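You operate a simulated robot arm through the tools that you are given. There is no shell and no other tool.

You run a simulated two-armed robot. Do the job below in one go: nothing can be reset, and whatever is moved stays where it is left.

JOB
On the laundry counter top, fold the hand towel in half, so that its two short edges meet.

Only the result counts: the job must be done as asked and must still hold three seconds after the hand-in. Knocking over, shifting, dropping, spilling or breaking anything else fails it. Flat cloth is picked up by pressing the open fingertips on it (5 to 10 N) and closing them slowly along it; thin cloth reads only 2 to 8 mm in the jaws.

ROBOT AND FRAMES
Two 7-joint arms with two-finger grippers on one trunk, on a base that drives. Base frame: it is fixed to the floor where the robot stands at the start and does not move with it; the origin is under the middle of the robot, x ahead of it, y to its left, z up; the surface under the hand at the start is at about z = 90. Readings come in cm, degrees, newtons and seconds.
The left shoulder is at the start at [4.1, 16.1, 113], the right one opposite. With the tool pointing down near the work surface each hand reaches from about 28 to 74 cm from the robot's upright axis, wherever it stands, measured 20 degrees to its own side. Places, roughly: laundry counter top [60, 10, 90]. Payload 2.45 kg a hand.
The tool frame of a hand sits at the grasp point between the pads (the TCP): z along the fingers, y along the line on which they close. The tips reach 2.6 cm beyond it. Largest opening 9.6 cm; the body of the gripper starts 6.9 cm behind the TCP.
Orientation is that of the tool frame in the base frame, as a unit quaternion [x, y, z, w]. With the fingers straight down and closing along the base's y, the tool's x points along the base's -x, its y along +y and its z along -z.

CONTROLS
- The arms move only by the tool play_rows. It takes "left_commands", "right_commands" or both (then of equal length, played together; a hand with none holds still); each is a list of rows, each a list of 3 entries, a list of its own where there are three numbers: the turn, a rotation vector about the tool's x, y, z in units of 90 degrees (1.0 is 90 degrees), then the shift along the tool's x, y, z in units of 200 mm (1.0 is 200 mm), then the opening, from 0 (shut) to 1 (fully open). In form: [[[ax, ay, az], [tx, ty, tz], hand], ...]. A call has 1 to 20 rows; each row is the pose to reach, as a shift and turn from the pose commanded when the call began, along the tool's axes at that moment. A call with a number of a shift or a turn outside -1 to 1 is refused whole. Rows are played at 5 a second. More than 5 cm and 8.6 degrees between two rows, or a gripper value outside its range, and nothing of the call is played. Where a pose cannot be reached the arm comes as near as it can. A force on the tool above 40 N (or 10 N above the force at the start of the call, whichever is more), or a blocked arm, ends the call early, and 0.2 s more pass. Each finger halts on what it meets, pressing with about 20 N; the grip force reading is that of the motor and also rises with nothing between the fingers. The clock runs only during rows and for 0.2 s after the last one: add rows that repeat a pose to give the fingers time. The reply holds the time, the measured pose of the TCP, the force on the tool along the base axes, the opening and the grip force, in the units named above and with some noise, with the torque about the TCP (base axes, N m) and any sound that the robot's microphone picked up.
- Cameras (640 x 400 px; columns grow to the right, rows downward): "scene" is now at [10.58, -0.74, 159.27]; the picture's right is [-0.10, -0.99, -0.00], its down [-0.83, 0.08, -0.54] and it looks along [0.54, -0.05, -0.84] (base axes); focal length 268 px, centre (320, 200). "left" rides on the left gripper at [8.2, -0.3, -9.8] in its tool frame; the picture's right is [0.04, 1.00, 0.00], its down [-0.73, 0.03, -0.68] and it looks along [-0.68, 0.03, 0.73] (tool axes); focal length 256 px, centre (320, 200). "right" rides on the right gripper at [8.2, 0.3, -9.8] in its tool frame; the picture's right is [-0.04, 1.00, 0.00], its down [-0.73, -0.03, -0.68] and it looks along [-0.68, -0.03, 0.73] (tool axes); focal length 256 px, centre (320, 200). There is no depth. A picture from a camera that has moved, and an enlarged one, comes with that camera's place and axes in the base frame and with its lens.
- get_image(camera): a new picture of that camera. No time passes.
- lift_body(by): slides the trunk up (or, below 0, down) by that many cm; the arms and the scene camera ride with it, the base frame stays. It gives what a move gives, with no picture.
- steer(legs): drives the robot by 1 to 6 legs, each [ahead, left, turn to the left] in cm, cm and degrees, along the robot's own axes; the way and the turn of a leg run together, so that a leg with both is an arc; at most 150 cm and 180 degrees a leg. The arms and the cameras ride along, it lands a little off, and it stops where it bumps. It gives what a move gives.
- turn_head(pan, tilt): turns the head with the scene camera to pan (to the left, within 120 degrees either way) and tilt (down, from -29 to 69), counted from straight ahead of the robot. It gives what a move gives.
- close_up(camera, box): a new picture of the part [left, top, right, bottom] of that camera's present view, enlarged. No time passes.
- finish_job(): hands the job in; it is judged then, once.

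Places have to be worked out from the pictures, the camera data and where the tool is seen. Open the grippers and draw the arms clear of the work before you hand the job in, unless the task says otherwise.

The tools are called after "Request:" as a command line: name --argument value ..., lists and objects as JSON in quotes. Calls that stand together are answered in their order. play_rows: Moves the arms, as the interface text tells. Its arguments: {"type":"object","properties":{"left_commands":{"type":"array"},"right_commands":{"type":"array"}},"required":[]} The other tools are called the same way: lift_body (by) slides the trunk up or down; steer (legs) drives the base; turn_head (pan, tilt) turns the head that bears the scene camera; get_image (camera) takes a picture; close_up (camera, box) takes an enlarged picture of a part of a camera's view; finish_job () hands the job in.

At the start:

```text
t: 0.0
left_tool_pos: [45.28, 0.1, 106.75]
left_orientation: [0.0, 1.0, 0.0, 0.0]
left_contact_force: [-0.2, 0.5, 0.2]
left_moment: [0.0, 0.0, 0.01]
left_finger_gap: 9.6
left_grip_force: 0.1
right_tool_pos: [45.14, -42.48, 111.98]
right_orientation: [-0.002, 1.0, 0.0, 0.0]
right_contact_force: [0.0, 1.2, 0.0]
right_moment: [-0.02, -0.02, -0.01]
right_finger_gap: 9.59
right_grip_force: 0.1
trunk travel left (down, up): [-30.0, 26.7]
robot x, y, heading: [-0.11, 0.31, 0.2]
head pan, tilt: [-5.7, 56.7]
```

scene: 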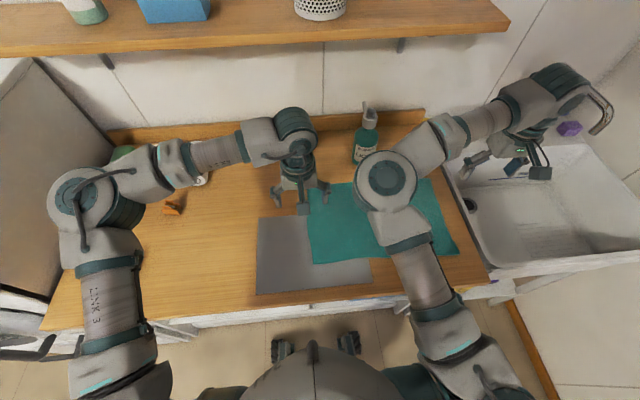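
right: 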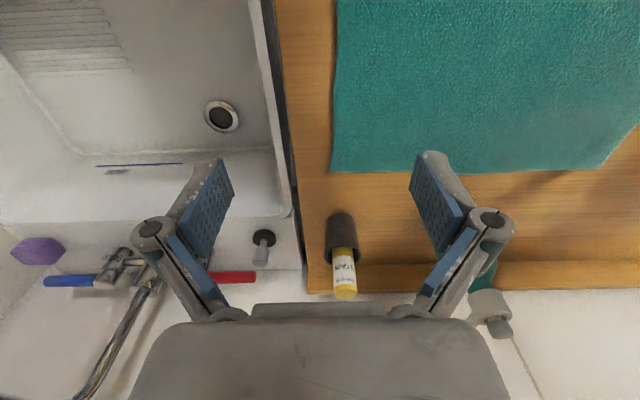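
left: 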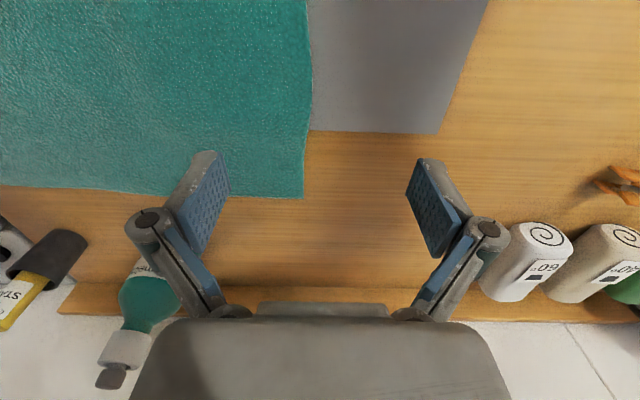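

The teal towel lies about 40 cm along y by 25 cm along x, partly over a grey sheet on its left side. I'll zoom in on its corners before planning the fold.

Request:
close_up --camera "scene" --box '[240, 90, 500, 310]'

Request:
get_image --camera "right"

Request:
get_image --camera "left"

```text
1.82 times, centred on (370, 200) of scene
camera zoom: at [10.58, -0.74, 159.27], right [-0.1, -0.99, 0.0], down [-0.83, 0.08, -0.54], along [0.54, -0.05, -0.84], focal length 487 px, centre (229, 200)
```

zoom: 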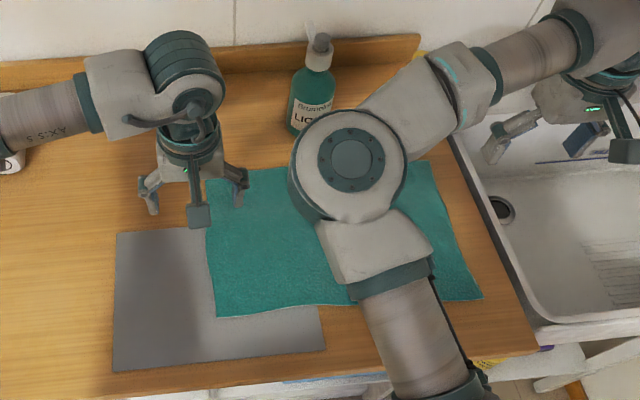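

```text
taken
camera right: at [37.01, -42.18, 121.74], right [0.04, 1.0, 0.0], down [0.73, -0.03, 0.68], along [0.68, -0.03, -0.73], focal length 256 px, centre (320, 200)
```

right: 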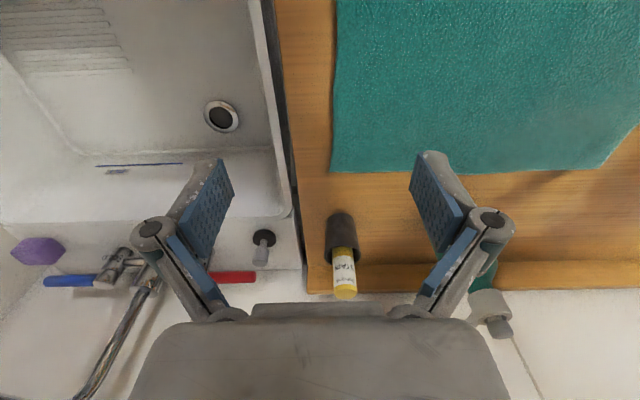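

```text
taken
camera left: at [37.12, -0.3, 116.55], right [-0.04, 1.0, 0.0], down [0.73, 0.03, 0.68], along [0.68, 0.03, -0.73], focal length 256 px, centre (320, 200)
```

left: 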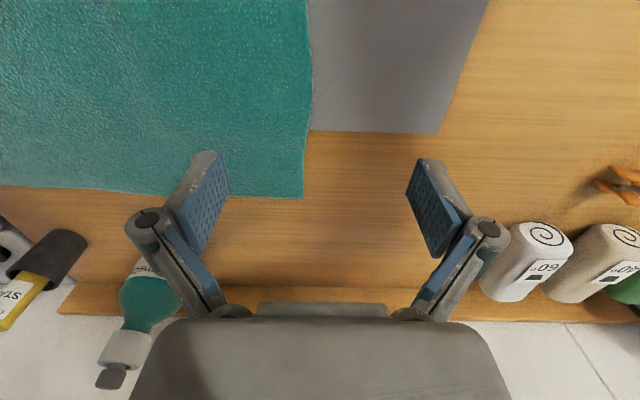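

The towel corners come out near far-left (61,-1.6), near-left (35,-0.8), near-right (34.3,-41) and far-right (60.6,-41.4), and a soap bottle and a slender upright item stand just behind it. I'd like to grip both right corners and carry them left by driving the base, so I look at the floor space to the right and left first.

Request:
turn_head --pan -60 --tilt 50

Request:
get_image --camera "scene"

Request:
turn_head --pan 50 --tilt 50

Request:
get_image --camera "scene"

```text
t: 1.2
left_tool_pos: [44.88, 0.14, 106.98]
left_orientation: [0.0, 1.0, 0.0, 0.002]
left_contact_force: [0.1, 0.1, 0.8]
left_moment: [0.02, 0.01, 0.01]
left_finger_gap: 9.59
left_grip_force: 0.1
right_tool_pos: [44.81, -42.49, 112.02]
right_orientation: [-0.001, 1.0, 0.0, 0.001]
right_contact_force: [0.0, -0.2, -0.5]
right_moment: [-0.04, 0.01, -0.03]
right_finger_gap: 9.63
right_grip_force: 0.1
trunk travel left (down, up): [-30.0, 26.7]
robot x, y, heading: [0.06, -0.28, -0.2]
head pan, tilt: [-60.0, 50.0]
```

```text
taken
camera scene: at [7.44, -6.71, 160.15], right [-0.87, -0.5, 0.0], down [-0.39, 0.66, -0.64], along [0.32, -0.56, -0.77], focal length 268 px, centre (320, 200)
```

scene: 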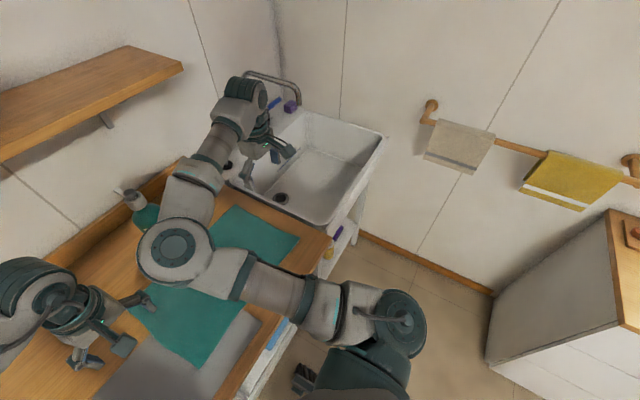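

```text
t: 3.1
left_tool_pos: [44.92, 0.12, 106.85]
left_orientation: [0.0, 1.0, 0.0, 0.002]
left_contact_force: [0.7, 0.0, 0.6]
left_moment: [0.02, 0.02, -0.02]
left_finger_gap: 9.61
left_grip_force: 0.1
right_tool_pos: [44.66, -42.44, 111.99]
right_orientation: [0.0, 1.0, -0.001, 0.001]
right_contact_force: [0.2, -0.4, -0.4]
right_moment: [0.01, -0.03, 0.02]
right_finger_gap: 9.64
right_grip_force: 0.1
trunk travel left (down, up): [-30.0, 26.7]
robot x, y, heading: [-0.17, -0.23, -0.1]
head pan, tilt: [50.0, 50.0]
```

```text
taken
camera scene: at [8.54, 5.87, 160.15], right [0.77, -0.64, 0.0], down [-0.5, -0.59, -0.64], along [0.41, 0.49, -0.77], focal length 268 px, centre (320, 200)
```

scene: 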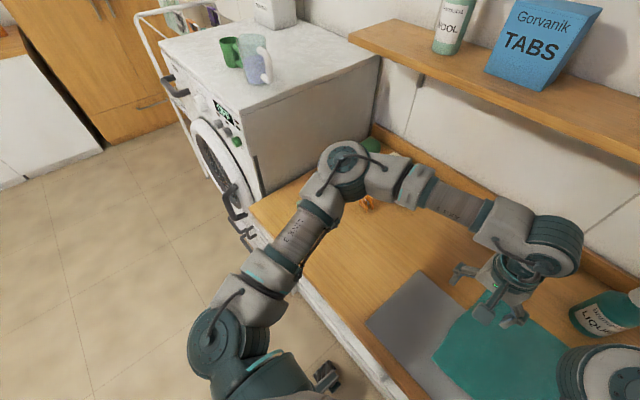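

The floor is clear on both sides, so driving sideways with both corners held looks feasible. First I turn both hands 90° so the fingers close along x (cameras on the right side), and draw the right hand in from the sink.

Request:
play_rows --left_commands '[[[0, 0, -0.083], [-0.02, 0.01, 0.0], 1], [[0, 0, -0.167], [-0.04, 0.02, 0.01], 1], [[0, 0, -0.25], [-0.06, 0.03, 0.01], 1], [[0, 0, -0.333], [-0.08, 0.04, 0.02], 1], [[0, 0, -0.417], [-0.1, 0.05, 0.02], 1], [[0, 0, -0.5], [-0.125, 0.05, 0.03], 1], [[0, 0, -0.583], [-0.15, 0.06, 0.03], 1], [[0, 0, -0.667], [-0.17, 0.07, 0.04], 1], [[0, 0, -0.75], [-0.19, 0.08, 0.04], 1], [[0, 0, -0.833], [-0.21, 0.09, 0.05], 1], [[0, 0, -0.917], [-0.23, 0.1, 0.05], 1], [[0, 0, -1.0], [-0.25, 0.1, 0.05], 1], [[0, 0, -1.0], [-0.25, 0.1, 0.05], 1]]' --right_commands '[[[0, 0, -0.083], [0.045, 0.08, 0.01], 1], [[0, 0, -0.167], [0.09, 0.16, 0.02], 1], [[0, 0, -0.25], [0.135, 0.24, 0.03], 1], [[0, 0, -0.333], [0.18, 0.32, 0.03], 1], [[0, 0, -0.417], [0.22, 0.4, 0.04], 1], [[0, 0, -0.5], [0.265, 0.48, 0.05], 1], [[0, 0, -0.583], [0.31, 0.56, 0.06], 1], [[0, 0, -0.667], [0.36, 0.64, 0.07], 1], [[0, 0, -0.75], [0.4, 0.72, 0.08], 1], [[0, 0, -0.833], [0.445, 0.8, 0.09], 1], [[0, 0, -0.917], [0.49, 0.88, 0.1], 1], [[0, 0, -1.0], [0.535, 0.95, 0.1], 1], [[0, 0, -1.0], [0.535, 0.95, 0.1], 1]]'

Request:
turn_head --pan -5 --tilt 55

Request:
get_image --camera "scene"

```text
t: 5.9
left_tool_pos: [50.02, 2.13, 105.88]
left_orientation: [0.708, -0.706, 0.001, -0.001]
left_contact_force: [-0.3, 0.1, 0.7]
left_moment: [0.01, 0.01, -0.01]
left_finger_gap: 9.61
left_grip_force: 0.0
right_tool_pos: [30.16, -39.58, 109.97]
right_orientation: [0.708, -0.706, 0.001, 0.0]
right_contact_force: [0.7, -0.1, -0.2]
right_moment: [0.01, 0.01, 0.0]
right_finger_gap: 9.57
right_grip_force: 0.0
right hand out of reach, approached as far as the arm can: row 2, 3, 4, 5, 6, 7, 8, 9, 10, 11, 12, 13
trunk travel left (down, up): [-30.0, 26.7]
robot x, y, heading: [0.25, 0.03, -0.1]
head pan, tilt: [50.0, 50.0]
```

```text
t: 7.2
left_tool_pos: [50.04, 2.05, 105.88]
left_orientation: [-0.707, 0.707, -0.001, 0.001]
left_contact_force: [-0.5, -0.2, 0.2]
left_moment: [-0.02, 0.0, 0.03]
left_finger_gap: 9.59
left_grip_force: 0.1
right_tool_pos: [30.18, -39.74, 109.95]
right_orientation: [0.707, -0.707, 0.001, 0.001]
right_contact_force: [-0.6, -0.6, 1.0]
right_moment: [-0.01, -0.01, 0.03]
right_finger_gap: 9.6
right_grip_force: 0.0
trunk travel left (down, up): [-30.0, 26.7]
robot x, y, heading: [0.31, 0.13, 0.2]
head pan, tilt: [-5.0, 55.0]
```

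```text
taken
camera scene: at [10.76, -0.62, 159.49], right [-0.09, -1.0, 0.0], down [-0.82, 0.07, -0.57], along [0.57, -0.05, -0.82], focal length 268 px, centre (320, 200)
```

scene: 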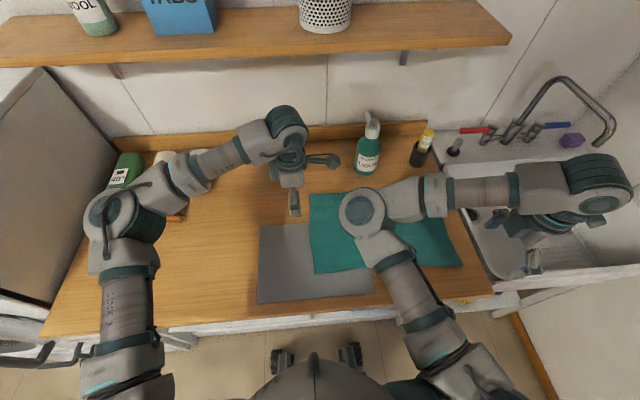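

The left hand turned fine, but the right hand ran into a limit turning that way. I turn the right hand back and then try the opposite turn (camera on the left side), which should suit its wrist.

Request:
play_rows --right_commands '[[[0, 0, 0.083], [0.0, -0.03, 0], 1], [[0, 0, 0.167], [0.0, -0.07, 0], 1], [[0, 0, 0.25], [0.0, -0.11, 0], 1], [[0, 0, 0.333], [0.0, -0.15, 0], 1], [[0, 0, 0.417], [0.0, -0.2, 0], 1], [[0, 0, 0.5], [0.0, -0.25, 0], 1], [[0, 0, 0.583], [0.0, -0.3, 0], 1], [[0, 0, 0.667], [0.0, -0.35, 0], 1], [[0, 0, 0.75], [0.0, -0.4, 0], 1], [[0, 0, 0.833], [0.0, -0.45, 0], 1], [[0, 0, 0.917], [0.0, -0.5, 0], 1], [[0, 0, 1.0], [0.0, -0.55, 0], 1], [[0, 0, 1.0], [0.0, -0.55, 0], 1]]'

Request:
get_image --camera "scene"

```text
t: 9.9
left_tool_pos: [49.96, 2.06, 105.9]
left_orientation: [0.707, -0.707, 0.002, -0.001]
left_contact_force: [0.5, 0.1, 0.3]
left_moment: [-0.01, 0.0, -0.03]
left_finger_gap: 9.56
left_grip_force: 0.0
right_tool_pos: [41.19, -40.28, 109.92]
right_orientation: [0.0, 1.0, 0.0, 0.002]
right_contact_force: [0.1, 0.5, 0.7]
right_moment: [0.01, 0.01, 0.02]
right_finger_gap: 9.6
right_grip_force: 0.0
right hand out of reach, approached as far as the arm can: row 4, 5, 6, 7, 8, 9, 10, 11
trunk travel left (down, up): [-30.0, 26.7]
robot x, y, heading: [-0.24, -0.17, 0.0]
head pan, tilt: [-5.0, 55.0]
```

```text
taken
camera scene: at [10.78, -0.64, 159.49], right [-0.09, -1.0, 0.0], down [-0.82, 0.07, -0.57], along [0.57, -0.05, -0.82], focal length 268 px, centre (320, 200)
```

scene: 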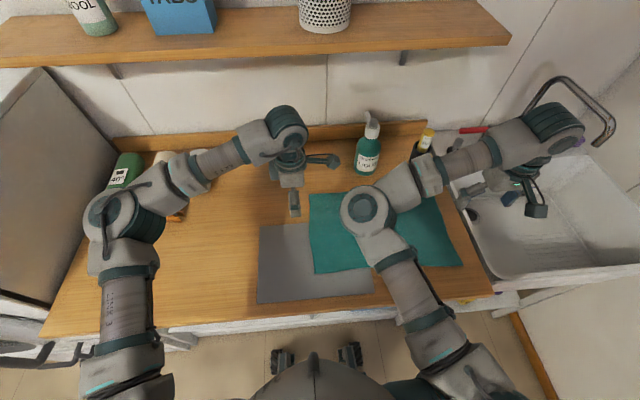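

The right hand is back at its plain orientation at (41,-40). Now I turn it the other way by 90° while bringing it a little left.

Request:
play_rows --right_commands '[[[0, 0, 0.083], [0.0, 0.04, 0], 1], [[0, 0, 0.167], [0.0, 0.08, 0], 1], [[0, 0, 0.25], [0.0, 0.12, 0], 1], [[0, 0, 0.333], [0.0, 0.16, 0], 1], [[0, 0, 0.417], [0.0, 0.2, 0], 1], [[0, 0, 0.5], [0.0, 0.24, 0], 1], [[0, 0, 0.583], [0.0, 0.28, 0], 1], [[0, 0, 0.667], [0.0, 0.32, 0], 1], [[0, 0, 0.75], [0.0, 0.36, 0], 1], [[0, 0, 0.833], [0.0, 0.4, 0], 1], [[0, 0, 0.917], [0.0, 0.45, 0], 1], [[0, 0, 1.0], [0.0, 0.5, 0], 1], [[0, 0, 1.0], [0.0, 0.5, 0], 1]]'

Request:
get_image --camera "scene"

```text
t: 12.8
left_tool_pos: [50.03, 2.14, 105.87]
left_orientation: [0.707, -0.707, 0.0, -0.001]
left_contact_force: [-0.1, 0.6, -0.5]
left_moment: [0.02, 0.03, -0.05]
left_finger_gap: 9.61
left_grip_force: 0.2
right_tool_pos: [35.53, -40.55, 109.38]
right_orientation: [0.707, 0.707, 0.0, 0.002]
right_contact_force: [-0.2, 0.2, 0.8]
right_moment: [-0.01, -0.02, 0.04]
right_finger_gap: 9.6
right_grip_force: 0.0
right hand out of reach, approached as far as the arm can: row 1, 2, 3, 4, 5, 6, 7, 8, 9, 10, 11, 12, 13
trunk travel left (down, up): [-30.0, 26.7]
robot x, y, heading: [-0.27, -0.4, 0.2]
head pan, tilt: [-5.0, 55.0]
```

```text
taken
camera scene: at [10.82, -0.6, 159.48], right [-0.09, -1.0, 0.0], down [-0.82, 0.07, -0.57], along [0.57, -0.05, -0.82], focal length 268 px, centre (320, 200)
```

scene: 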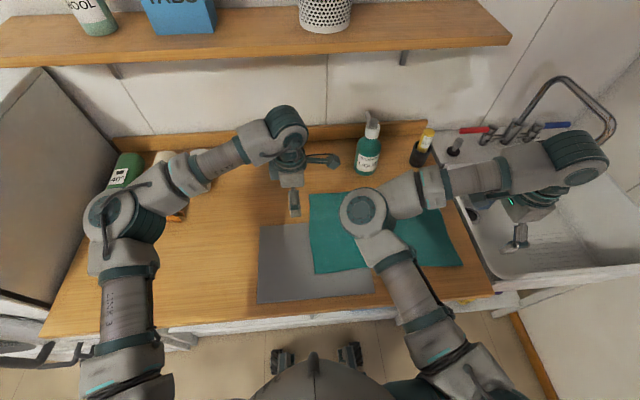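

Turning works both ways; the right arm just can't go further left at this radius with its elbow folded inward. I test whether reaching further out and lower lets it come left.

Request:
play_rows --right_commands '[[[0, 0, 0], [0.0, 0.1, 0.02], 1], [[0, 0, 0], [0.0, 0.2, 0.05], 1], [[0, 0, 0], [0.0, 0.3, 0.08], 1], [[0, 0, 0], [0.0, 0.4, 0.1], 1], [[0, 0, 0], [0.0, 0.5, 0.1], 1], [[0, 0, 0], [0.0, 0.6, 0.1], 1], [[0, 0, 0], [0.0, 0.7, 0.1], 1], [[0, 0, 0], [0.1, 0.75, 0.1], 1], [[0, 0, 0], [0.2, 0.75, 0.1], 1], [[0, 0, 0], [0.3, 0.75, 0.1], 1], [[0, 0, 0], [0.4, 0.75, 0.1], 1], [[0, 0, 0], [0.5, 0.75, 0.1], 1], [[0, 0, 0], [0.6, 0.75, 0.1], 1]]'

Request:
get_image --camera "scene"

```text
t: 15.6
left_tool_pos: [49.98, 2.03, 105.97]
left_orientation: [-0.706, 0.708, -0.001, 0.001]
left_contact_force: [0.2, 0.3, -1.0]
left_moment: [0.03, -0.01, -0.04]
left_finger_gap: 9.62
left_grip_force: 0.1
right_tool_pos: [35.67, -40.73, 107.13]
right_orientation: [0.705, 0.709, 0.0, 0.001]
right_contact_force: [0.0, -0.1, 0.4]
right_moment: [-0.01, 0.0, -0.03]
right_finger_gap: 9.6
right_grip_force: 0.1
right hand out of reach, approached as far as the arm can: row 1, 2, 3, 4, 5, 6, 7, 8, 9, 10, 11, 12, 13
trunk travel left (down, up): [-30.0, 26.7]
robot x, y, heading: [-0.06, 0.4, 0.2]
head pan, tilt: [-5.0, 55.0]
```

```text
taken
camera scene: at [10.76, -0.61, 159.49], right [-0.09, -1.0, 0.0], down [-0.82, 0.07, -0.57], along [0.57, -0.05, -0.82], focal length 268 px, centre (320, 200)
```

scene: 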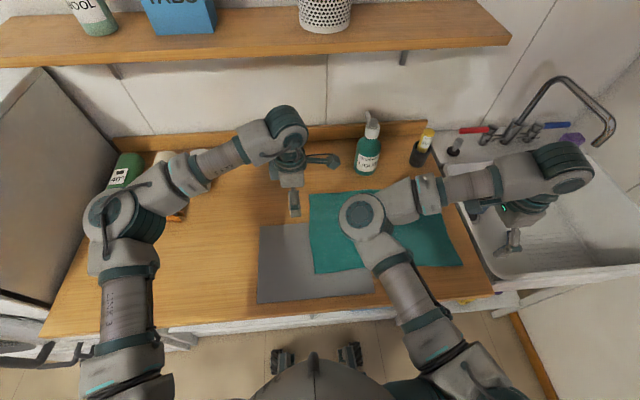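

The arm lowered but refused x and y moves, so I probe single directions to see which constraint is biting (small steps, well above everything).

Request:
play_rows --right_commands '[[[0, 0, 0], [0, 0, 0], 1], [[0, 0, 0], [0, 0.05, 0], 1], [[0, 0, 0], [0, 0, 0], 1], [[0, 0, 0], [0, -0.05, 0], 1], [[0, 0, 0], [0, 0, 0], 1], [[0, 0, 0], [0.05, 0, 0], 1], [[0, 0, 0], [0, 0, 0], 1], [[0, 0, 0], [-0.05, 0, 0], 1], [[0, 0, 0], [0, 0, 0], 1], [[0, 0, 0.09], [0, 0, 0], 1], [[0, 0, 0], [0, 0, 0], 1], [[0, 0, -0.09], [0, 0, 0], 1], [[0, 0, 0], [0, 0, 0], 1], [[0, 0, 0], [0, 0, 0.05], 1], [[0, 0, 0], [0, 0, 0], 1], [[0, 0, 0], [0, 0, -0.05], 1], [[0, 0, 0], [0, 0, 0], 1]]'

```text
t: 19.1
left_tool_pos: [50.03, 2.08, 105.95]
left_orientation: [-0.707, 0.707, 0.0, 0.001]
left_contact_force: [0.2, -0.7, 0.2]
left_moment: [0.03, 0.02, 0.0]
left_finger_gap: 9.62
left_grip_force: 0.0
right_tool_pos: [35.44, -40.62, 107.5]
right_orientation: [0.707, 0.708, 0.001, 0.001]
right_contact_force: [-0.7, 0.1, -0.3]
right_moment: [0.04, 0.02, 0.02]
right_finger_gap: 9.61
right_grip_force: 0.1
right hand out of reach, approached as far as the arm can: row 2, 6, 10
trunk travel left (down, up): [-30.0, 26.7]
robot x, y, heading: [-0.15, 0.12, -0.2]
head pan, tilt: [-5.0, 55.0]
```

The limit behaves like the wrist roll coupled with moving left/out. I turn the right hand back to its plain orientation and test moving left from there.

Request:
play_rows --right_commands '[[[0, 0, -0.09], [0, 0.02, 0], 1], [[0, 0, -0.18], [0, 0.04, 0], 1], [[0, 0, -0.27], [0, 0.06, 0], 1], [[0, 0, -0.36], [0, 0.08, 0], 1], [[0, 0, -0.45], [0, 0.1, 0], 1], [[0, 0, -0.54], [0.02, 0.13, 0], 1], [[0, 0, -0.63], [0.04, 0.16, 0], 1], [[0, 0, -0.72], [0.08, 0.19, 0], 1], [[0, 0, -0.81], [0.12, 0.22, 0], 1], [[0, 0, -0.9], [0.16, 0.25, 0], 1], [[0, 0, -1.0], [0.2, 0.28, 0], 1], [[0, 0, -1.0], [0.25, 0.3, 0], 1], [[0, 0, -1.0], [0.3, 0.3, 0], 1], [[0, 0, -1.0], [0.35, 0.3, 0], 1], [[0, 0, -1.0], [0.4, 0.3, 0], 1], [[0, 0, -1.0], [0.5, 0.3, 0], 1], [[0, 0, -1.0], [0.6, 0.3, 0], 1]]'

Request:
get_image --camera "scene"

```text
refused: row 11 steps farther than a row can; nothing moved
```

```text
taken
camera scene: at [10.84, -0.65, 159.48], right [-0.09, -1.0, 0.0], down [-0.82, 0.07, -0.57], along [0.57, -0.05, -0.82], focal length 268 px, centre (320, 200)
```

scene: 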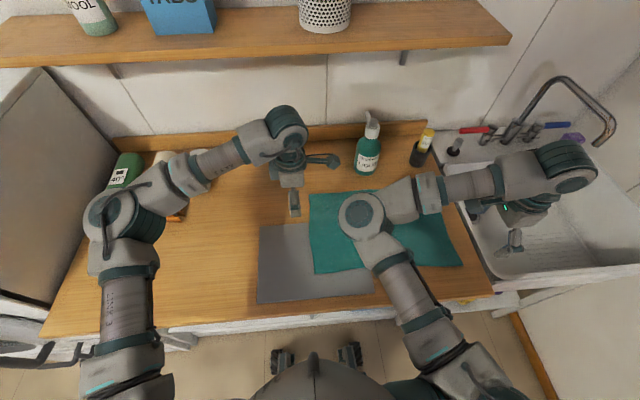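

That call was refused for one step over 8.6°, so I repeat it with smaller turn steps.

Request:
play_rows --right_commands '[[[0, 0, -0.085], [0, 0.02, 0], 1], [[0, 0, -0.17], [0, 0.04, 0], 1], [[0, 0, -0.255], [0, 0.06, 0], 1], [[0, 0, -0.34], [0, 0.08, 0], 1], [[0, 0, -0.425], [0, 0.1, 0], 1], [[0, 0, -0.51], [0.02, 0.13, 0], 1], [[0, 0, -0.595], [0.04, 0.16, 0], 1], [[0, 0, -0.68], [0.08, 0.19, 0], 1], [[0, 0, -0.765], [0.12, 0.22, 0], 1], [[0, 0, -0.85], [0.16, 0.25, 0], 1], [[0, 0, -0.925], [0.2, 0.28, 0], 1], [[0, 0, -1.0], [0.25, 0.3, 0], 1], [[0, 0, -1.0], [0.3, 0.3, 0], 1], [[0, 0, -1.0], [0.35, 0.3, 0], 1], [[0, 0, -1.0], [0.4, 0.3, 0], 1], [[0, 0, -1.0], [0.5, 0.3, 0], 1], [[0, 0, -1.0], [0.6, 0.3, 0], 1]]'

Request:
get_image --camera "scene"

```text
t: 22.8
left_tool_pos: [50.02, 2.01, 105.88]
left_orientation: [0.707, -0.707, 0.001, -0.002]
left_contact_force: [0.8, -0.3, 0.0]
left_moment: [0.0, 0.02, 0.02]
left_finger_gap: 9.61
left_grip_force: 0.0
right_tool_pos: [43.13, -39.95, 107.2]
right_orientation: [0.0, 1.0, 0.0, 0.001]
right_contact_force: [-0.2, -1.1, -1.0]
right_moment: [-0.01, 0.01, -0.01]
right_finger_gap: 9.57
right_grip_force: 0.0
right hand out of reach, approached as far as the arm can: row 6, 7, 8, 9, 10, 11, 12, 13, 14, 15, 16, 17
trunk travel left (down, up): [-30.0, 26.7]
robot x, y, heading: [-0.0, 0.03, -0.2]
head pan, tilt: [-5.0, 55.0]
```

```text
taken
camera scene: at [10.81, -0.63, 159.48], right [-0.09, -1.0, 0.0], down [-0.82, 0.07, -0.57], along [0.57, -0.05, -0.82], focal length 268 px, centre (320, 200)
```

scene: 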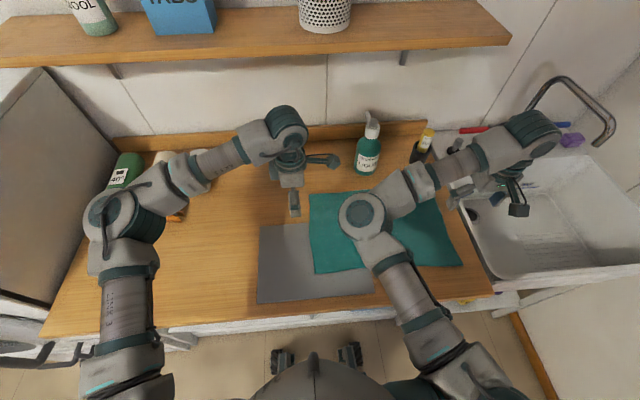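

Still blocked at y≈-40 with the elbow not moving, so I probe each direction again in this orientation, including tilts.

Request:
play_rows --right_commands '[[[0, 0, 0], [0, 0, 0], 1], [[0, 0, 0], [-0.06, 0, 0], 1], [[0, 0, 0], [0, 0, 0], 1], [[0, 0, 0], [0.06, 0, 0], 1], [[0, 0, 0], [0, 0, 0], 1], [[0, 0, 0], [0, 0.06, 0], 1], [[0, 0, 0], [0, 0, 0], 1], [[0, 0, 0.09], [0, 0, 0], 1], [[0, 0, 0], [0, 0, 0], 1], [[0, 0, -0.09], [0, 0, 0], 1], [[0, 0, 0], [0, 0, 0], 1], [[0.09, 0, 0], [0, 0, 0], 1], [[0, 0, 0], [0, 0, 0], 1], [[-0.09, 0, 0], [0, 0, 0], 1], [[0, 0, 0], [0, 0, 0], 1], [[0, 0.09, 0], [0, 0, 0], 1], [[0, 0, 0], [0, 0, 0], 1], [[0, -0.09, 0], [0, 0, 0], 1], [[0, 0, 0], [0, 0, 0], 1]]'

```text
t: 26.8
left_tool_pos: [50.1, 2.01, 105.88]
left_orientation: [0.707, -0.707, 0.001, -0.001]
left_contact_force: [-0.6, -0.9, -0.2]
left_moment: [0.0, 0.03, 0.02]
left_finger_gap: 9.59
left_grip_force: 0.1
right_tool_pos: [43.15, -40.03, 107.38]
right_orientation: [-0.001, 1.0, 0.0, 0.0]
right_contact_force: [0.3, 0.0, 0.2]
right_moment: [-0.02, 0.0, 0.03]
right_finger_gap: 9.62
right_grip_force: 0.1
right hand out of reach, approached as far as the arm can: row 6, 12, 18
trunk travel left (down, up): [-30.0, 26.7]
robot x, y, heading: [0.13, 0.02, -0.2]
head pan, tilt: [-5.0, 55.0]
```

The right wrist is pinned against a boundary on its left, apparently because the elbow is folded inward. I'll back the robot away from the counter to have free space to swing the right arm into a better elbow posture.

Request:
steer --legs '[[-40, 0, 0]]'

Request:
get_image --camera "scene"

```text
t: 29.2
left_tool_pos: [10.63, 2.36, 105.8]
left_orientation: [0.711, -0.703, 0.001, -0.001]
left_contact_force: [1.0, -0.2, -0.1]
left_moment: [0.0, -0.02, 0.01]
left_finger_gap: 9.58
left_grip_force: 0.1
right_tool_pos: [4.18, -39.72, 107.49]
right_orientation: [-0.005, 1.0, -0.001, 0.001]
right_contact_force: [-0.2, -0.3, -0.1]
right_moment: [-0.02, -0.01, 0.01]
right_finger_gap: 9.6
right_grip_force: 0.0
trunk travel left (down, up): [-30.0, 26.7]
robot x, y, heading: [-39.48, 0.02, 0.8]
head pan, tilt: [-5.0, 55.0]
```

```text
taken
camera scene: at [-28.43, -0.75, 159.47], right [-0.08, -1.0, 0.0], down [-0.82, 0.06, -0.57], along [0.57, -0.04, -0.82], focal length 268 px, centre (320, 200)
```

scene: 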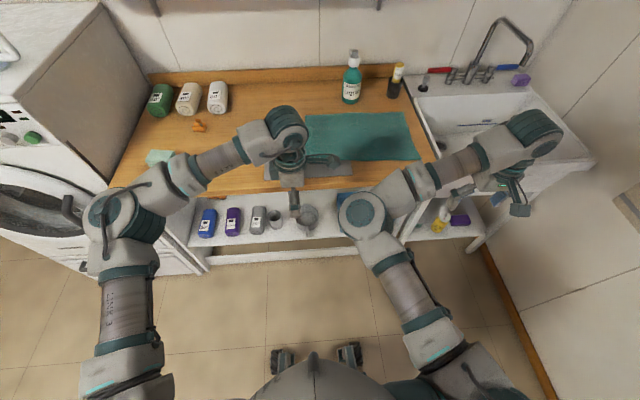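

The robot now stands 40 cm back with free space. I extend the right hand forward and then try to sweep it left, where the elbow should be able to pass over.

Request:
play_rows --right_commands '[[[0, 0, 0], [-0.15, -0.05, 0], 1], [[0, 0, 0], [-0.3, -0.05, 0], 1], [[0, 0, 0], [-0.45, -0.05, 0], 1], [[0, 0, 0], [-0.6, 0.0, 0], 1], [[0, 0, 0], [-0.75, 0.0, 0], 1], [[0, 0, 0], [-0.9, 0.0, 0], 1], [[0, 0, 0], [-0.95, 0.1, 0], 1], [[0, 0, 0], [-0.95, 0.2, 0], 1], [[0, 0, 0], [-0.95, 0.3, 0], 1], [[0, 0, 0], [-0.95, 0.4, 0], 1], [[0, 0, 0], [-0.95, 0.5, 0], 1], [[0, 0, 0], [-0.95, 0.6, 0], 1], [[0, 0, 0], [-0.95, 0.7, 0], 1], [[0, 0, 0], [-0.95, 0.8, 0], 1], [[0, 0, 0], [-0.95, 0.9, 0], 1]]'

Request:
get_image --camera "scene"

```text
t: 32.4
left_tool_pos: [10.36, 2.46, 106.01]
left_orientation: [0.71, -0.704, 0.002, -0.002]
left_contact_force: [0.4, -0.1, -1.0]
left_moment: [-0.03, 0.0, -0.01]
left_finger_gap: 9.61
left_grip_force: 0.0
right_tool_pos: [24.58, -22.02, 108.02]
right_orientation: [-0.005, 1.0, -0.001, 0.003]
right_contact_force: [0.5, -0.4, -0.9]
right_moment: [-0.02, -0.03, 0.03]
right_finger_gap: 9.63
right_grip_force: 0.2
right hand out of reach, approached as far as the arm can: row 14, 15
trunk travel left (down, up): [-30.0, 26.7]
robot x, y, heading: [-39.82, -0.33, 0.8]
head pan, tilt: [-5.0, 55.0]
```

```text
taken
camera scene: at [-28.4, -0.57, 159.48], right [-0.08, -1.0, 0.0], down [-0.82, 0.06, -0.57], along [0.57, -0.04, -0.82], focal length 268 px, centre (320, 200)
```

scene: 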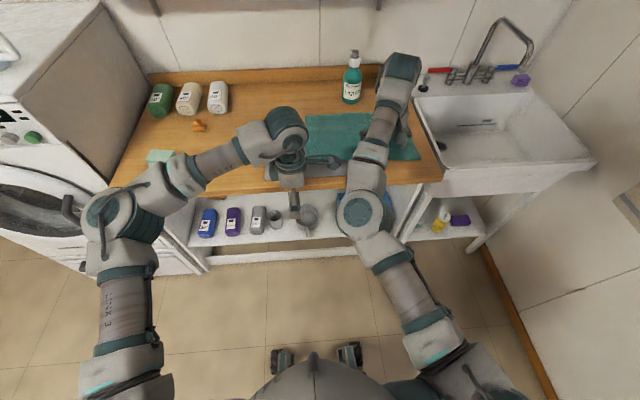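

The elbow stayed put while the forearm swung forward, so to get the elbow on the outside I must take the arm through straight and on to the left. I first move the left hand 18 cm left to make room.

Request:
play_rows --left_commands '[[[0, 0, 0], [-0.15, 0.05, 0], 1], [[0, 0, 0], [-0.3, 0.1, 0], 1], [[0, 0, 0], [-0.45, 0.15, 0], 1], [[0, 0, 0], [-0.6, 0.2, 0], 1], [[0, 0, 0], [-0.75, 0.25, 0], 1], [[0, 0, 0], [-0.9, 0.25, 0], 1], [[0, 0, 0], [-0.95, 0.25, 0], 1]]'

Request:
get_image --camera "scene"

```text
t: 34.0
left_tool_pos: [5.14, 21.72, 105.98]
left_orientation: [0.711, -0.704, 0.002, -0.003]
left_contact_force: [0.3, 0.6, 0.3]
left_moment: [0.01, 0.04, -0.01]
left_finger_gap: 9.58
left_grip_force: 0.0
right_tool_pos: [24.39, -21.97, 107.94]
right_orientation: [-0.005, 1.0, -0.001, 0.004]
right_contact_force: [0.0, 0.4, 0.3]
right_moment: [-0.01, -0.02, -0.01]
right_finger_gap: 9.61
right_grip_force: 0.1
trunk travel left (down, up): [-30.0, 26.7]
robot x, y, heading: [-39.52, -0.1, 0.7]
head pan, tilt: [-5.0, 55.0]
```

```text
taken
camera scene: at [-28.49, -0.34, 159.48], right [-0.08, -1.0, 0.0], down [-0.82, 0.06, -0.57], along [0.57, -0.05, -0.82], focal length 268 px, centre (320, 200)
```

scene: 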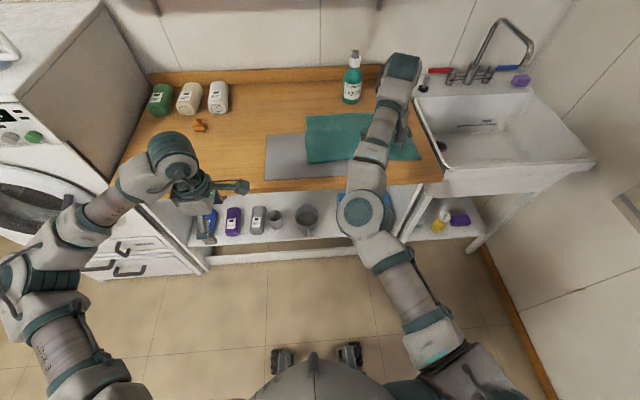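

The left arm moves freely at the shoulder, so only the right arm is pinned. Now I sweep the right hand forward-left through full extension and on to the left.

Request:
play_rows --right_commands '[[[0, 0, 0], [-0.1, 0.1, 0], 1], [[0, 0, 0], [-0.18, 0.25, 0], 1], [[0, 0, 0], [-0.24, 0.4, 0], 1], [[0, 0, 0], [-0.28, 0.55, 0], 1], [[0, 0, 0], [-0.3, 0.7, 0], 1], [[0, 0, 0], [-0.28, 0.85, 0], 1], [[0, 0, 0], [-0.25, 1.0, 0], 1], [[0, 0, 0], [-0.15, 1.0, 0], 1], [[0, 0, 0], [-0.05, 1.0, 0], 1], [[0, 0, 0], [0.05, 1.0, 0], 1], [[0, 0, 0], [0.15, 1.0, 0], 1]]'

Request:
get_image --camera "scene"

```text
t: 36.4
left_tool_pos: [5.14, 21.53, 106.0]
left_orientation: [0.711, -0.703, 0.003, -0.003]
left_contact_force: [0.2, -0.6, 0.3]
left_moment: [-0.01, 0.01, -0.02]
left_finger_gap: 9.6
left_grip_force: 0.0
right_tool_pos: [27.47, -12.8, 107.96]
right_orientation: [-0.005, 1.0, -0.002, 0.002]
right_contact_force: [0.0, 0.6, 0.9]
right_moment: [0.01, -0.01, 0.05]
right_finger_gap: 9.58
right_grip_force: 0.1
right hand out of reach, approached as far as the arm can: row 3, 4, 5, 6, 7, 8, 9, 10, 11
trunk travel left (down, up): [-30.0, 26.7]
robot x, y, heading: [-39.44, 0.25, 0.6]
head pan, tilt: [-5.0, 55.0]
```

```text
taken
camera scene: at [-28.49, -0.37, 159.48], right [-0.08, -1.0, 0.0], down [-0.82, 0.06, -0.57], along [0.57, -0.05, -0.82], focal length 268 px, centre (320, 200)
```

scene: 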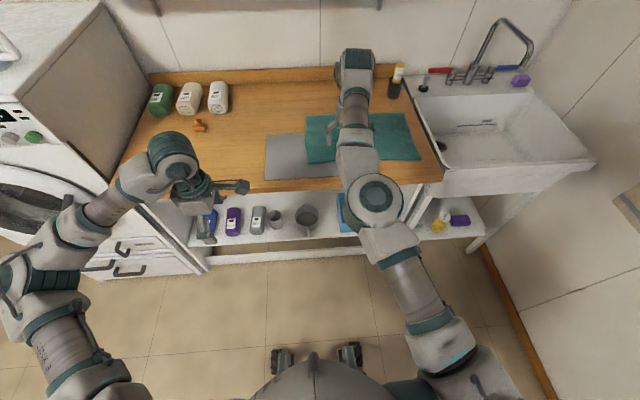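

The elbow has moved off its inner limit as the arm straightened. I continue along a slightly shorter arc to the left so the elbow folds outward.

Request:
play_rows --right_commands '[[[0, 0, 0], [0.05, 0.05, 0], 1], [[0, 0, 0], [0.1, 0.15, 0], 1], [[0, 0, 0], [0.15, 0.28, 0], 1], [[0, 0, 0], [0.2, 0.4, 0], 1], [[0, 0, 0], [0.26, 0.52, 0], 1], [[0, 0, 0], [0.33, 0.64, 0], 1], [[0, 0, 0], [0.4, 0.75, 0], 1], [[0, 0, 0], [0.5, 0.85, 0], 1], [[0, 0, 0], [0.6, 0.9, 0], 1], [[0, 0, 0], [0.7, 0.9, 0], 1], [[0, 0, 0], [0.8, 0.9, 0], 1]]'

Request:
get_image --camera "scene"

```text
t: 38.8
left_tool_pos: [5.04, 21.49, 105.99]
left_orientation: [0.711, -0.704, 0.002, -0.002]
left_contact_force: [0.5, 0.7, -0.1]
left_moment: [0.0, -0.01, 0.01]
left_finger_gap: 9.57
left_grip_force: 0.0
right_tool_pos: [27.09, -12.67, 108.78]
right_orientation: [-0.006, 1.0, -0.002, 0.001]
right_contact_force: [0.5, 0.5, -0.2]
right_moment: [0.0, 0.01, 0.0]
right_finger_gap: 9.58
right_grip_force: 0.0
right hand out of reach, approached as far as the arm can: row 1, 2, 3, 4, 5, 6, 7, 8, 9, 10, 11
trunk travel left (down, up): [-30.0, 26.7]
robot x, y, heading: [-39.28, -0.5, 0.6]
head pan, tilt: [-5.0, 55.0]
```

```text
taken
camera scene: at [-28.52, -0.36, 159.49], right [-0.08, -1.0, 0.0], down [-0.82, 0.06, -0.57], along [0.57, -0.05, -0.82], focal length 268 px, centre (320, 200)
```

scene: 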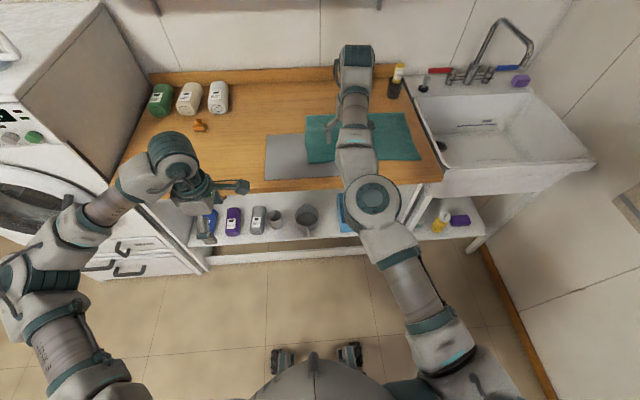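

The sweep is blocked again right away, so I probe directions here, including up/down and tilts, to learn which way the arm can loosen.

Request:
play_rows --right_commands '[[[0, 0, 0], [0.06, 0, 0], 1], [[0, 0, 0], [0, 0, 0], 1], [[0, 0, 0], [0, 0.06, 0], 1], [[0, 0, 0], [0, 0, 0], 1], [[0, 0, 0], [0, -0.06, 0], 1], [[0, 0, 0], [0, 0, 0], 1], [[0, 0, 0], [0, 0, 0.06], 1], [[0, 0, 0], [0, 0, 0], 1], [[0, 0, 0], [0, 0, -0.06], 1], [[0, 0, 0], [0, 0, 0], 1], [[0.09, 0, 0], [0, 0, 0], 1], [[0, 0, 0], [0, 0, 0], 1], [[-0.09, 0, 0], [0, 0, 0], 1], [[0, 0, 0], [0, 0, 0], 1], [[0, 0.09, 0], [0, 0, 0], 1], [[0, 0, 0], [0, 0, 0], 1], [[0, -0.09, 0], [0, 0, 0], 1], [[0, 0, 0], [0, 0, 0], 1], [[0, 0, 0.09], [0, 0, 0], 1], [[0, 0, -0.0], [0, 0, 0], 1]]'

```text
t: 43.0
left_tool_pos: [4.95, 21.71, 106.02]
left_orientation: [0.71, -0.704, 0.004, -0.002]
left_contact_force: [-0.3, -0.2, 0.8]
left_moment: [0.02, -0.01, -0.02]
left_finger_gap: 9.61
left_grip_force: 0.0
right_tool_pos: [27.05, -12.67, 108.75]
right_orientation: [-0.006, 1.0, -0.002, 0.003]
right_contact_force: [-0.3, 0.3, 0.3]
right_moment: [-0.02, 0.0, 0.0]
right_finger_gap: 9.6
right_grip_force: 0.1
right hand out of reach, approached as far as the arm can: row 1, 3, 11, 15, 17, 18, 19
trunk travel left (down, up): [-30.0, 26.7]
robot x, y, heading: [-39.32, -0.2, 0.5]
head pan, tilt: [-5.0, 55.0]
```

The arm can only be re-folded by swinging the forearm under the elbow (outside → down → inside), which needs the hand low in free space. I bring the right hand back out to the right first.

Request:
play_rows --right_commands '[[[0, 0, 0], [0.05, -0.21, 0], 1], [[0, 0, 0], [0.12, -0.41, 0], 1], [[0, 0, 0], [0.15, -0.61, 0], 1], [[0, 0, 0], [0.2, -0.81, 0], 1], [[0, 0, 0], [0.3, -0.99, 0], 1]]'

Request:
play_rows --right_commands '[[[0, 0, 0], [0.15, -0.15, 0], 1], [[0, 0, 0], [0.3, -0.3, 0], 1], [[0, 0, 0], [0.5, -0.42, 0], 1], [[0, 0, 0], [0.7, -0.46, 0], 1], [[0, 0, 0], [0.9, -0.46, 0], 1], [[0, 0, 0], [0.98, -0.46, 0], 1]]'

Request:
get_image --camera "scene"

```text
t: 44.2
left_tool_pos: [4.96, 21.43, 106.05]
left_orientation: [0.711, -0.703, 0.003, -0.003]
left_contact_force: [0.7, 0.4, -0.4]
left_moment: [0.0, 0.02, -0.01]
left_finger_gap: 9.64
left_grip_force: 0.1
right_tool_pos: [21.13, -32.62, 108.7]
right_orientation: [-0.006, 1.0, -0.001, 0.002]
right_contact_force: [0.4, -0.5, -0.1]
right_moment: [0.0, -0.02, 0.03]
right_finger_gap: 9.59
right_grip_force: 0.0
trunk travel left (down, up): [-30.0, 26.7]
robot x, y, heading: [-39.22, -0.13, 0.6]
head pan, tilt: [-5.0, 55.0]
```

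```text
t: 45.6
left_tool_pos: [5.04, 21.48, 105.96]
left_orientation: [0.711, -0.703, 0.003, -0.002]
left_contact_force: [-0.2, 0.3, -0.6]
left_moment: [-0.01, 0.0, 0.0]
left_finger_gap: 9.6
left_grip_force: 0.2
right_tool_pos: [1.57, -42.17, 108.86]
right_orientation: [-0.006, 1.0, -0.001, 0.004]
right_contact_force: [0.2, 0.8, -0.2]
right_moment: [-0.01, 0.01, 0.03]
right_finger_gap: 9.62
right_grip_force: 0.0
trunk travel left (down, up): [-30.0, 26.7]
robot x, y, heading: [-39.41, -0.32, 0.5]
head pan, tilt: [-5.0, 55.0]
```

```text
taken
camera scene: at [-28.59, -0.5, 159.49], right [-0.08, -1.0, 0.0], down [-0.82, 0.06, -0.57], along [0.57, -0.04, -0.82], focal length 268 px, centre (320, 200)
```

scene: 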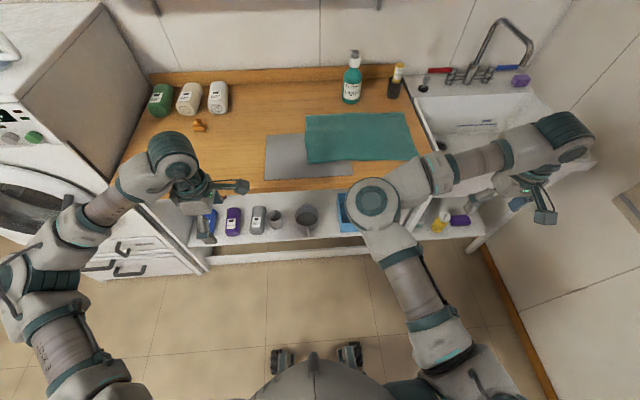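

The hand is at (1.6,-42,109) with clear floor ahead. I now swing it down and in under the elbow.

Request:
play_rows --right_commands '[[[0, 0, 0], [0, 0.06, 0.22], 1], [[0, 0, 0], [0.03, 0.11, 0.44], 1], [[0, 0, 0], [0.08, 0.18, 0.67], 1], [[0, 0, 0], [0.1, 0.28, 0.88], 1], [[0, 0, 0], [0.13, 0.38, 1.0], 1]]'

Request:
play_rows --right_commands '[[[0, 0, 0], [0, 0.12, 0.18], 1], [[0, 0, 0], [0.03, 0.28, 0.35], 1], [[0, 0, 0], [0.05, 0.45, 0.48], 1], [[0, 0, 0], [0.08, 0.64, 0.58], 1], [[0, 0, 0], [0.1, 0.83, 0.65], 1], [[0, 0, 0], [0.13, 1.0, 0.7], 1]]'

Request:
get_image --camera "scene"

```text
t: 46.8
left_tool_pos: [5.18, 21.58, 106.02]
left_orientation: [0.711, -0.703, 0.003, -0.002]
left_contact_force: [0.9, -0.4, -0.7]
left_moment: [-0.02, -0.01, -0.01]
left_finger_gap: 9.6
left_grip_force: 0.1
right_tool_pos: [0.62, -40.07, 88.83]
right_orientation: [-0.007, 1.0, -0.001, 0.003]
right_contact_force: [0.7, 0.2, 0.8]
right_moment: [0.01, 0.0, 0.01]
right_finger_gap: 9.58
right_grip_force: 0.2
right hand out of reach, approached as far as the arm can: row 3, 4, 5
trunk travel left (down, up): [-30.0, 26.7]
robot x, y, heading: [-39.2, -0.39, 0.8]
head pan, tilt: [-5.0, 55.0]
```

```text
t: 48.2
left_tool_pos: [4.97, 21.48, 105.93]
left_orientation: [0.711, -0.703, 0.003, -0.002]
left_contact_force: [-0.1, 0.3, 0.0]
left_moment: [0.05, 0.0, 0.03]
left_finger_gap: 9.6
left_grip_force: 0.2
right_tool_pos: [-0.5, -28.29, 73.53]
right_orientation: [-0.004, 1.0, -0.01, 0.006]
right_contact_force: [-1.0, -0.5, 0.1]
right_moment: [-0.01, 0.01, -0.01]
right_finger_gap: 9.61
right_grip_force: 0.0
right hand out of reach, approached as far as the arm can: row 1, 2, 3, 4, 5, 6
trunk travel left (down, up): [-30.0, 26.7]
robot x, y, heading: [-39.0, -0.71, 0.6]
head pan, tilt: [-5.0, 55.0]
```

```text
taken
camera scene: at [-28.77, -0.43, 159.51], right [-0.08, -1.0, 0.0], down [-0.82, 0.06, -0.57], along [0.57, -0.05, -0.82], focal length 268 px, centre (320, 200)
```

scene: 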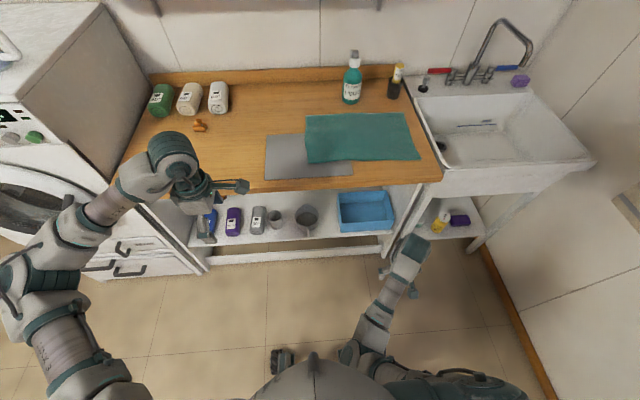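

The arm dropped its elbow down near the body and the hand came in to y=-28. I keep going left and then raise it.

Request:
play_rows --right_commands '[[[0, 0, 0], [0, 0.15, 0], 1], [[0, 0, 0], [0, 0.3, 0], 1], [[0, 0, 0], [0, 0.45, 0], 1], [[0, 0, 0], [0, 0.6, 0], 1], [[0, 0, 0], [0, 0.7, 0], 1], [[0, 0, 0], [-0.1, 0.75, -0.1], 1], [[0, 0, 0], [-0.2, 0.75, -0.2], 1], [[0, 0, 0], [-0.3, 0.75, -0.35], 1], [[0, 0, 0], [-0.4, 0.75, -0.5], 1], [[0, 0, 0], [-0.4, 0.75, -0.7], 1], [[0, 0, 0], [-0.4, 0.75, -0.9], 1]]'

Request:
get_image --camera "scene"

```text
t: 50.6
left_tool_pos: [5.0, 21.6, 105.99]
left_orientation: [0.711, -0.703, 0.003, -0.001]
left_contact_force: [0.0, 0.2, -0.8]
left_moment: [0.0, 0.0, -0.02]
left_finger_gap: 9.59
left_grip_force: 0.0
right_tool_pos: [14.78, -13.04, 79.34]
right_orientation: [-0.006, 1.0, 0.0, 0.003]
right_contact_force: [0.7, -0.4, 1.3]
right_moment: [0.06, 0.02, 0.02]
right_finger_gap: 9.58
right_grip_force: 0.1
right hand out of reach, approached as far as the arm can: row 1, 2, 3, 4, 5, 6, 7, 8, 9, 10, 11
trunk travel left (down, up): [-30.0, 26.7]
robot x, y, heading: [-39.32, -0.11, 0.8]
head pan, tilt: [-5.0, 55.0]
```

```text
taken
camera scene: at [-28.51, -0.21, 159.48], right [-0.08, -1.0, 0.0], down [-0.82, 0.06, -0.57], along [0.57, -0.05, -0.82], focal length 268 px, centre (320, 200)
```

scene: 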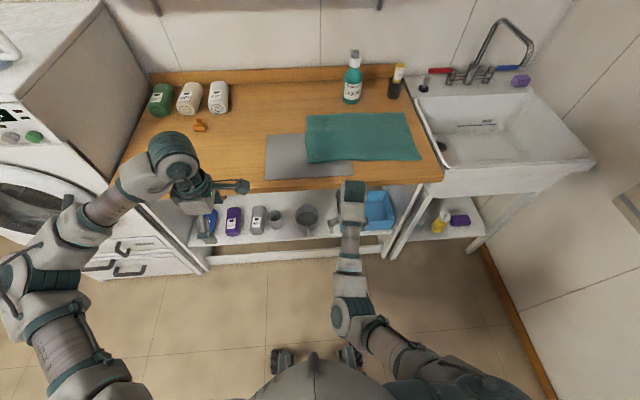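

The hand is at (14.8,-13,79), a bit near the counter front, so I raise it and pull it back slightly while watching what is reachable.

Request:
play_rows --right_commands '[[[0, 0, 0], [0.05, 0, -0.1], 1], [[0, 0, 0], [0.1, 0, -0.2], 1], [[0, 0, 0], [0.15, 0, -0.35], 1], [[0, 0, 0], [0.2, 0, -0.5], 1], [[0, 0, 0], [0.2, 0, -0.65], 1], [[0, 0, 0], [0.2, 0, -0.8], 1], [[0, 0, 0], [0.2, 0, -1.0], 1]]'

Request:
get_image --camera "scene"

```text
t: 52.2
left_tool_pos: [4.96, 21.52, 106.02]
left_orientation: [0.71, -0.704, 0.003, -0.002]
left_contact_force: [-0.8, -0.5, 1.1]
left_moment: [0.01, -0.02, 0.03]
left_finger_gap: 9.59
left_grip_force: 0.2
right_tool_pos: [22.82, -15.45, 89.92]
right_orientation: [-0.006, 1.0, 0.0, 0.003]
right_contact_force: [0.4, -0.6, 0.8]
right_moment: [-0.03, -0.02, -0.02]
right_finger_gap: 9.61
right_grip_force: 0.1
right hand out of reach, approached as far as the arm can: row 1, 2, 3, 4, 5, 6, 7
trunk travel left (down, up): [-30.0, 26.7]
robot x, y, heading: [-39.14, -0.34, 0.8]
head pan, tilt: [-5.0, 55.0]
```

```text
taken
camera scene: at [-28.53, -0.36, 159.49], right [-0.08, -1.0, 0.0], down [-0.82, 0.06, -0.57], along [0.57, -0.05, -0.82], focal length 268 px, centre (320, 200)
```

scene: 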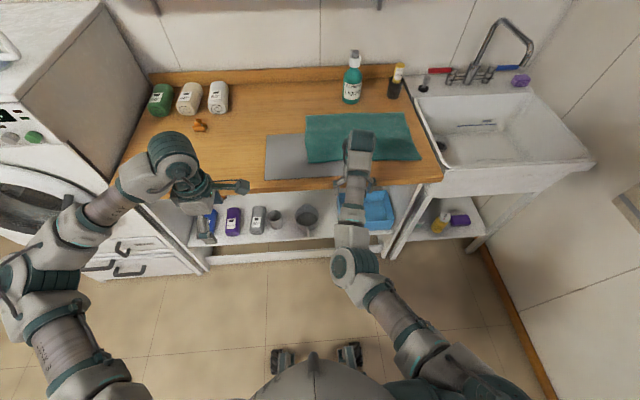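

The hand is being pushed forward along its limit to the counter's front edge, so I want more free space. I check behind the robot before backing up further.

Request:
turn_head --pan 120 --tilt 45

Request:
get_image --camera "scene"

Request:
turn_head --pan -120 --tilt 45

Request:
get_image --camera "scene"

```text
t: 54.3
left_tool_pos: [4.97, 21.5, 105.9]
left_orientation: [0.71, -0.704, 0.003, -0.002]
left_contact_force: [-0.4, -0.3, 0.0]
left_moment: [0.02, -0.01, 0.01]
left_finger_gap: 9.61
left_grip_force: 0.0
right_tool_pos: [22.86, -15.51, 89.84]
right_orientation: [-0.006, 1.0, -0.001, 0.003]
right_contact_force: [0.1, 1.3, -0.1]
right_moment: [0.0, 0.01, 0.02]
right_finger_gap: 9.6
right_grip_force: 0.1
trunk travel left (down, up): [-30.0, 26.7]
robot x, y, heading: [-39.24, -0.13, 0.3]
head pan, tilt: [120.0, 45.0]
```

```text
taken
camera scene: at [-39.84, 7.19, 160.87], right [0.86, 0.51, -0.01], down [0.36, -0.61, -0.71], along [-0.36, 0.61, -0.71], focal length 268 px, centre (320, 200)
```

scene: 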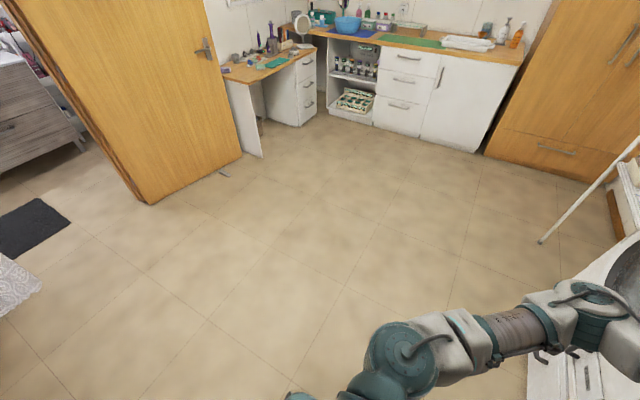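

```text
t: 57.6
left_tool_pos: [5.0, 21.54, 105.98]
left_orientation: [0.711, -0.704, 0.003, -0.002]
left_contact_force: [0.6, -0.6, -1.2]
left_moment: [-0.05, 0.02, -0.01]
left_finger_gap: 9.59
left_grip_force: 0.1
right_tool_pos: [22.82, -15.46, 89.76]
right_orientation: [-0.005, 1.0, 0.0, 0.003]
right_contact_force: [0.5, -0.3, -0.6]
right_moment: [-0.02, -0.01, -0.03]
right_finger_gap: 9.61
right_grip_force: 0.2
trunk travel left (down, up): [-30.0, 26.7]
robot x, y, heading: [-39.22, 0.0, 0.6]
head pan, tilt: [-120.0, 45.0]
```

```text
taken
camera scene: at [-39.7, -6.92, 160.89], right [-0.87, 0.49, 0.0], down [0.34, 0.61, -0.71], along [-0.35, -0.62, -0.7], focal length 268 px, centre (320, 200)
```

scene: 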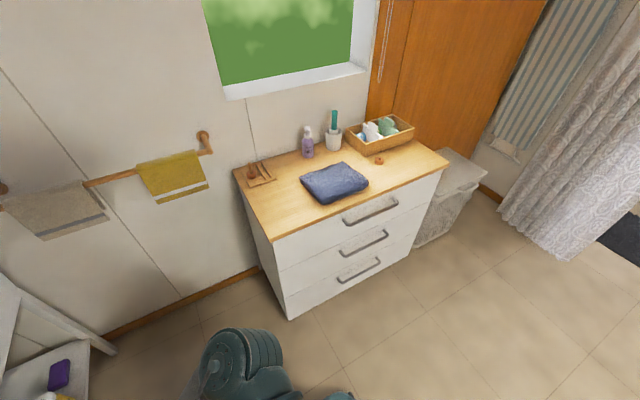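

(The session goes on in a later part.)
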